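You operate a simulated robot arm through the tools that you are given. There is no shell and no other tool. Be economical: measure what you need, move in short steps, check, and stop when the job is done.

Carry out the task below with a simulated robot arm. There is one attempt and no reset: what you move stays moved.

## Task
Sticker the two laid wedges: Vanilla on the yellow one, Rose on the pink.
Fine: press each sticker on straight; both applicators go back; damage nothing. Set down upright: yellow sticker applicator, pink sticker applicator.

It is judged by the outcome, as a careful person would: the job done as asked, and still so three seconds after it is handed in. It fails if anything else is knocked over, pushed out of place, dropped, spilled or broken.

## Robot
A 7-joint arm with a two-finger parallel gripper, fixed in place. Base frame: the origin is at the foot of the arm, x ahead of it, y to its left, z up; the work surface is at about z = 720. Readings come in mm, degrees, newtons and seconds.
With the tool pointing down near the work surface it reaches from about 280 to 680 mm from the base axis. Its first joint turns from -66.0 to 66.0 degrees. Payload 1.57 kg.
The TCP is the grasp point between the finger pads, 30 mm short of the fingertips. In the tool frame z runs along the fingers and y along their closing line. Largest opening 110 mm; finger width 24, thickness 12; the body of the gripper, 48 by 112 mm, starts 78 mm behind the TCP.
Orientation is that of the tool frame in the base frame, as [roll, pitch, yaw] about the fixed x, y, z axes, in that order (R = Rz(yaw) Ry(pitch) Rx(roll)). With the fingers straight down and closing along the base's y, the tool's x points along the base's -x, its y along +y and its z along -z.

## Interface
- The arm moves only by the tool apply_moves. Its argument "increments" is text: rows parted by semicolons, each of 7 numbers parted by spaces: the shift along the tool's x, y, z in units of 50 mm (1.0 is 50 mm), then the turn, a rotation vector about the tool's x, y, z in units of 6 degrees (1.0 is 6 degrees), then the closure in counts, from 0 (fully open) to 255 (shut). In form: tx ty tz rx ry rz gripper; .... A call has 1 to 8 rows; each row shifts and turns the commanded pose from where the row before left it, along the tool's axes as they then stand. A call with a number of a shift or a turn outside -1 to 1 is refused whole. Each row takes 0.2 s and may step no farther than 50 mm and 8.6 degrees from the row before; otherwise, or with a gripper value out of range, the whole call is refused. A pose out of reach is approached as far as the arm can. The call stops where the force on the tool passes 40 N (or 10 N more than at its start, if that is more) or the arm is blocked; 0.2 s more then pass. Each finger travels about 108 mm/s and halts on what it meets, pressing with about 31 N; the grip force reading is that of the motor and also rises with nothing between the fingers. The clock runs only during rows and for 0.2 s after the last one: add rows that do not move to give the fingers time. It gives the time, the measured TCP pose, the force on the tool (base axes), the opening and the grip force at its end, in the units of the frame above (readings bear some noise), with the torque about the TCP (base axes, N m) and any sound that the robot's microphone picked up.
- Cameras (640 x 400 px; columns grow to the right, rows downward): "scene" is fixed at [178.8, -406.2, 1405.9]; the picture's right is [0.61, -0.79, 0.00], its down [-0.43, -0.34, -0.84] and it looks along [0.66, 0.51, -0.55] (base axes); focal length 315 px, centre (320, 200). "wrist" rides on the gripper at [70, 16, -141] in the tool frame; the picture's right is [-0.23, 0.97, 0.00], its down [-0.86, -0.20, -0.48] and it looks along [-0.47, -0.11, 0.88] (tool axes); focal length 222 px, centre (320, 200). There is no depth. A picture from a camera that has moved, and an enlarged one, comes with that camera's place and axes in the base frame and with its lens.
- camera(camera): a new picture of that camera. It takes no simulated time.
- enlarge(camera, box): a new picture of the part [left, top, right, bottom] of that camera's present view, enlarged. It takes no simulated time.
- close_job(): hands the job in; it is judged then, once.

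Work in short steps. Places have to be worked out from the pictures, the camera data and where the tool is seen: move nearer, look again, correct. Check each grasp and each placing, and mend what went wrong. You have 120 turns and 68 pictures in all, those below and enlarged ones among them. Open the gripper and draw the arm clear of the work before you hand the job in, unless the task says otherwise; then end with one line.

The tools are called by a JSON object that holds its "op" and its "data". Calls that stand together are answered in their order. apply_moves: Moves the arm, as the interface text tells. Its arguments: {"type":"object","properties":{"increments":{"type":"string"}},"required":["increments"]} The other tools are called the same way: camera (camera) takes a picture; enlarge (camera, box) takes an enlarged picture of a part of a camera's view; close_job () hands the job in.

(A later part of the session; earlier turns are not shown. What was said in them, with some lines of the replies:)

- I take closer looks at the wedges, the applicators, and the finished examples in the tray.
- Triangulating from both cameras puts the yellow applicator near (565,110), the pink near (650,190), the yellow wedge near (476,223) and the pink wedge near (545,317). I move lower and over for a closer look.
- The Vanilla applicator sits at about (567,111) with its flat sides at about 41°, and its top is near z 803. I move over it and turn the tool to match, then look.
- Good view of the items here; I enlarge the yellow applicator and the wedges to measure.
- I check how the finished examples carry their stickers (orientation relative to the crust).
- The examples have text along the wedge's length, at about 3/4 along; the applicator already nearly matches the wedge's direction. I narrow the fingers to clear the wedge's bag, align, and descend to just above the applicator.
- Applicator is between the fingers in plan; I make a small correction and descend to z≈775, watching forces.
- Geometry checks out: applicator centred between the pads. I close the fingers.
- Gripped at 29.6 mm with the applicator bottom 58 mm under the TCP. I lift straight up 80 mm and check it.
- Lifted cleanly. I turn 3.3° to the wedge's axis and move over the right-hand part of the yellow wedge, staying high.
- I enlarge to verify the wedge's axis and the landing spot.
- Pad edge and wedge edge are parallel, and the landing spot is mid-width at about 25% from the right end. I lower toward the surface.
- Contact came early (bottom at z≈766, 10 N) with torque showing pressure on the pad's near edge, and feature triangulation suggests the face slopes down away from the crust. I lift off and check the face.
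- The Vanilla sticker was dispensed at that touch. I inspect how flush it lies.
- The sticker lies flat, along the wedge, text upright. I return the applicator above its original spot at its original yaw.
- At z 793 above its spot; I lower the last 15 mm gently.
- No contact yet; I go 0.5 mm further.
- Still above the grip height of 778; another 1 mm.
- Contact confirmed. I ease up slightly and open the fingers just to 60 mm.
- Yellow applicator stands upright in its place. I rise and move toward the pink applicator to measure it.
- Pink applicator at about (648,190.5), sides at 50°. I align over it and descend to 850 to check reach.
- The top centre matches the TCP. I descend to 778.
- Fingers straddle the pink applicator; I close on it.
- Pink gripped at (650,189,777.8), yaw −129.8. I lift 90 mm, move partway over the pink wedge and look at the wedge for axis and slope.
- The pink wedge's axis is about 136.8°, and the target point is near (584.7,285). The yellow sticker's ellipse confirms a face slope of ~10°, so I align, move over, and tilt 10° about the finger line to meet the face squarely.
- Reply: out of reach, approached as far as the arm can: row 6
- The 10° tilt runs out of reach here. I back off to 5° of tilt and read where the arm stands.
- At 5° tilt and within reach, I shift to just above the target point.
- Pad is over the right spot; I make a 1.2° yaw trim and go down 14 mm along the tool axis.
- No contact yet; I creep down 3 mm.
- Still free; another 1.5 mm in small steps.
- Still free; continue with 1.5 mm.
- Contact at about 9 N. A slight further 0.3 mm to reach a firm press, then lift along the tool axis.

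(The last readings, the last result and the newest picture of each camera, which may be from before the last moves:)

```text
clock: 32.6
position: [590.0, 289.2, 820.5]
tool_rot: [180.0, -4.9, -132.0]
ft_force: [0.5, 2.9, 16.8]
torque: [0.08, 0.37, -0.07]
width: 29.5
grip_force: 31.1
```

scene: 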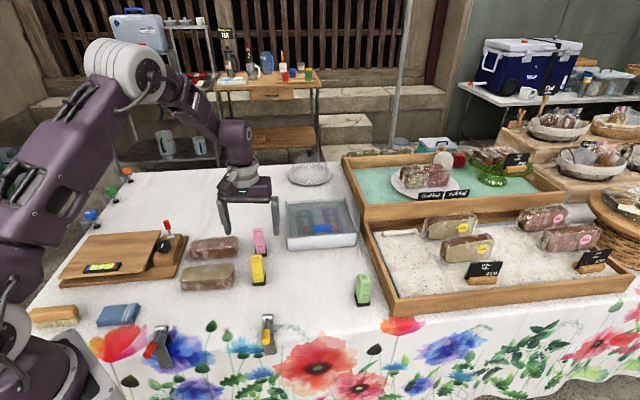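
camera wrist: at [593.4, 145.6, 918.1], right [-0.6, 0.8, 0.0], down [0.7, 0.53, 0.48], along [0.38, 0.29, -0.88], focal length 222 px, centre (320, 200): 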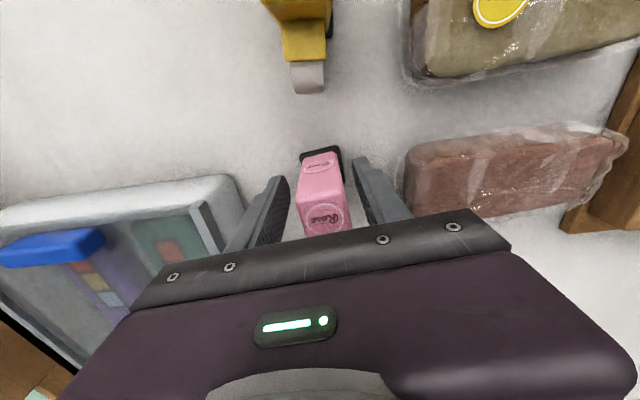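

Firm straight press of ~18 N. I lift off, untilt and look.

{"op": "apply_moves", "data": {"increments": "0 0 -0.1 0 0 0 255; 0 0 -0.5 0 0 0 255; 0 0 -0.4 0 0 0 255; 0 0 0 0 -0.84 0 255; 0 -0.6 0 0 0 0 255; 0 -0.6 0 0 0 0 255; 0 0 0 0 0 0 255"}}

{"op": "enlarge", "data": {"camera": "wrist", "box": [320, 80, 490, 190]}}

{"op": "enlarge", "data": {"camera": "scene", "box": [170, 200, 290, 290]}}

```text
clock: 34.2
position: [638.0, 252.5, 868.3]
tool_rot: [179.8, 0.1, -132.0]
ft_force: [-0.5, 0.3, -1.4]
torque: [-0.03, 0.0, -0.01]
width: 29.8
grip_force: 30.7
```

```text
3.64 times, centred on (405, 135) of wrist
camera zoom: at [580.1, 209.9, 1008.3], right [-0.57, 0.82, 0.0], down [0.72, 0.5, 0.48], along [0.39, 0.27, -0.88], focal length 808 px, centre (11, 436)
```

zoom: 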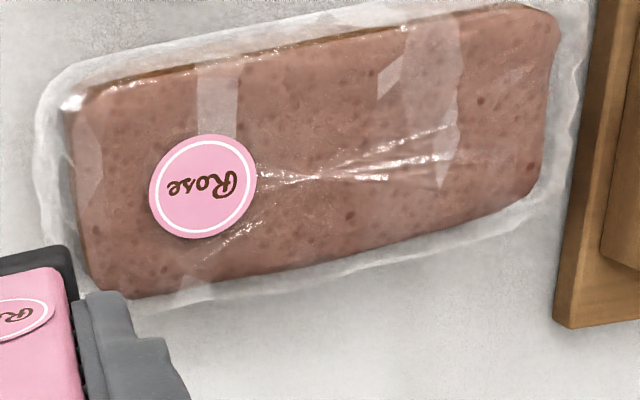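

```text
4.44 times, centred on (230, 245) of scene
camera zoom: at [178.8, -406.3, 1405.9], right [0.61, -0.79, 0.0], down [-0.43, -0.34, -0.84], along [0.66, 0.51, -0.55], focal length 1398 px, centre (720, 0)
```

zoom: 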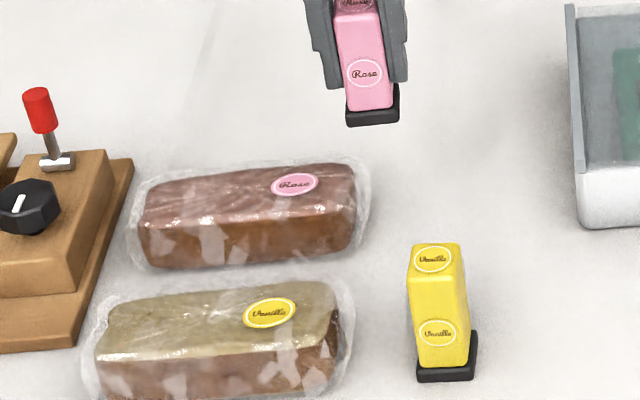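

Both stickers are neat. I carry the pink applicator back above its original spot.

{"op": "apply_moves", "data": {"increments": "0 0 0 0 0 -0.37 255; 0.41 -0.5 0 0 0 0 255; 0.41 -0.5 0 0 0 0 255; 0 0 0.5 0 0 0 255; 0 0 0.5 0 0 0 255; 0 0 0.4 0 0 0 255; 0 0 0 0 0 0 255; 0 0 0 0 0 0 255"}}

```text
clock: 36.0
position: [650.6, 187.3, 797.7]
tool_rot: [179.9, 0.0, -129.6]
ft_force: [-0.5, -0.3, -1.3]
torque: [0.01, 0.03, 0.0]
width: 29.3
grip_force: 31.2
```

On station at z 797.7; lowering 17 mm.

{"op": "apply_moves", "data": {"increments": "0 0 0.2 0 0 0 255; 0 0 0.1 0 0 0 255; 0 0 0.04 0 0 0 255; 0 0 0 0 0 0 255; 0 0 0 0 0 0 255"}}

```text
clock: 37.2
position: [649.2, 189.1, 783.9]
tool_rot: [179.9, -0.1, -129.6]
ft_force: [0.7, 0.4, -1.5]
torque: [-0.02, -0.01, -0.02]
width: 29.4
grip_force: 31.2
```

Free still; lowering 2.5 mm in small steps.

{"op": "apply_moves", "data": {"increments": "0 0 0.03 0 0 0 255; 0 0 0.02 0 0 0 255; 0 0 0 0 0 0 255"}}

```text
clock: 38.0
position: [649.1, 188.6, 781.1]
tool_rot: [179.8, 0.1, -129.8]
ft_force: [0.2, -0.3, -1.9]
torque: [0.02, -0.01, -0.01]
width: 29.6
grip_force: 31.3
```

Still free; 1.5 mm more.

{"op": "apply_moves", "data": {"increments": "0 0 0.015 0 0 0 255; 0 0 0.015 0 0 0 255; 0 0 0 0 0 0 255"}}

```text
clock: 38.8
position: [649.0, 187.9, 779.8]
tool_rot: [179.9, 0.0, -129.7]
ft_force: [0.7, -0.4, -1.7]
torque: [0.01, -0.02, -0.03]
width: 29.8
grip_force: 31.2
```

One more millimetre.

{"op": "apply_moves", "data": {"increments": "0 0 0.01 0 0 0 255; 0 0 0.008 0 0 0 255; 0 0 0 0 0 0 255"}}

```text
clock: 39.6
position: [648.8, 188.5, 778.2]
tool_rot: [179.8, 0.0, -129.8]
ft_force: [-0.2, 0.1, -1.8]
torque: [0.0, 0.01, 0.0]
width: 29.5
grip_force: 31.1
```

At grip height within half a millimetre; I step 0.3 mm and release gently.

{"op": "apply_moves", "data": {"increments": "0 0 0.006 0 0 0 255; 0 0 0 0 0 0 255; 0 0 0 0 0 0 205; 0 0 0 0 0 0 175; 0 0 0 0 0 0 130; 0 0 0 0 0 0 130; 0 0 0 0 0 0 130"}}

{"op": "enlarge", "data": {"camera": "scene", "box": [210, 180, 310, 260]}}

```text
clock: 41.2
position: [648.9, 188.2, 778.2]
tool_rot: [179.9, 0.0, -129.7]
ft_force: [0.5, -1.5, 0.0]
torque: [-0.02, 0.03, -0.02]
width: 54.0
grip_force: 0.1
```

```text
5.00 times, centred on (260, 220) of scene
camera zoom: at [178.8, -406.2, 1405.9], right [0.61, -0.79, 0.0], down [-0.43, -0.34, -0.84], along [0.66, 0.51, -0.55], focal length 1573 px, centre (620, 100)
```

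zoom: 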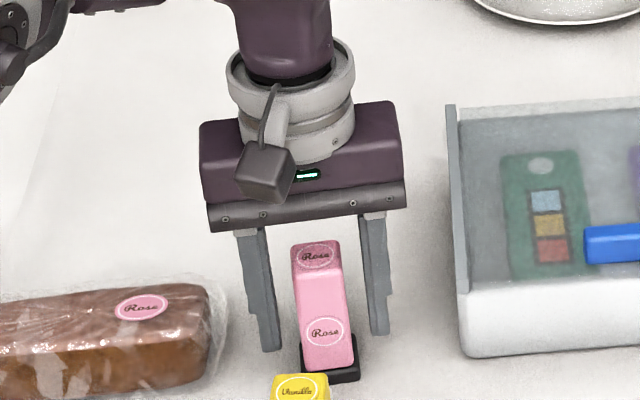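

The pink applicator stands upright and free. I rise straight up, open fully and draw back.

{"op": "apply_moves", "data": {"increments": "0 0 -0.4 0 0 0 130; 0 0 -0.8 0 0 0 130; 0 0 -1 0 0 0 130; 0 0 -1 0 0 0 130; 0.5 0 -0.8 0 0 0 0; 0.9 0 0 0 0 0 0; 0.9 0 0 0 0 0 0; 0 0 0 0 0 0 0"}}

{"op": "camera", "data": {"camera": "scene"}}

{"op": "enlarge", "data": {"camera": "scene", "box": [170, 210, 300, 300]}}

```text
clock: 43.0
position: [571.7, 96.5, 977.6]
tool_rot: [179.9, 0.0, -129.8]
ft_force: [-0.6, 0.3, -0.1]
torque: [0.01, 0.0, 0.0]
width: 109.9
grip_force: 0.1
```

```text
21 pictures are left
```

scene: 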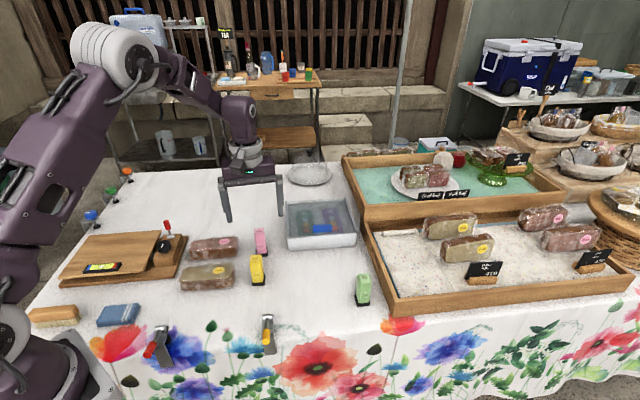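

```text
4.44 times, centred on (235, 255) of scene
camera zoom: at [178.7, -406.3, 1405.9], right [0.61, -0.79, 0.0], down [-0.43, -0.34, -0.84], along [0.66, 0.51, -0.55], focal length 1398 px, centre (698, -44)
```

zoom: 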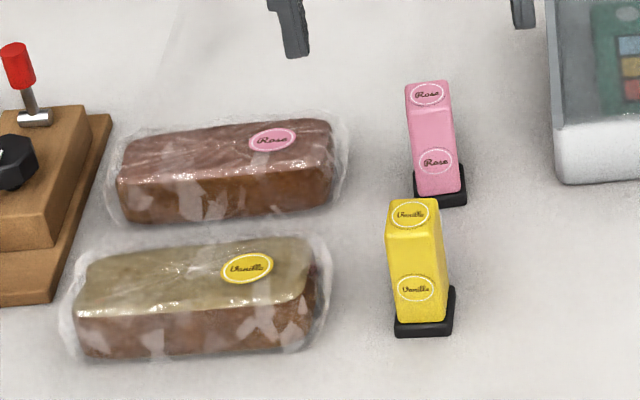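

Both wedges are stickered, both applicators stand upright in their places, and the arm is clear. I hand the job in.

{"op": "close_job", "data": {}}

```text
The job is handed in.
```

The Vanilla sticker is on the yellow wedge and the Rose sticker is on the pink one, both straight along the wedge. Both applicators are back upright in their places and nothing else was disturbed; one unchecked point is that the yellow applicator met the table at about 11 N when I set it down, so it may have left a sticker underneath.
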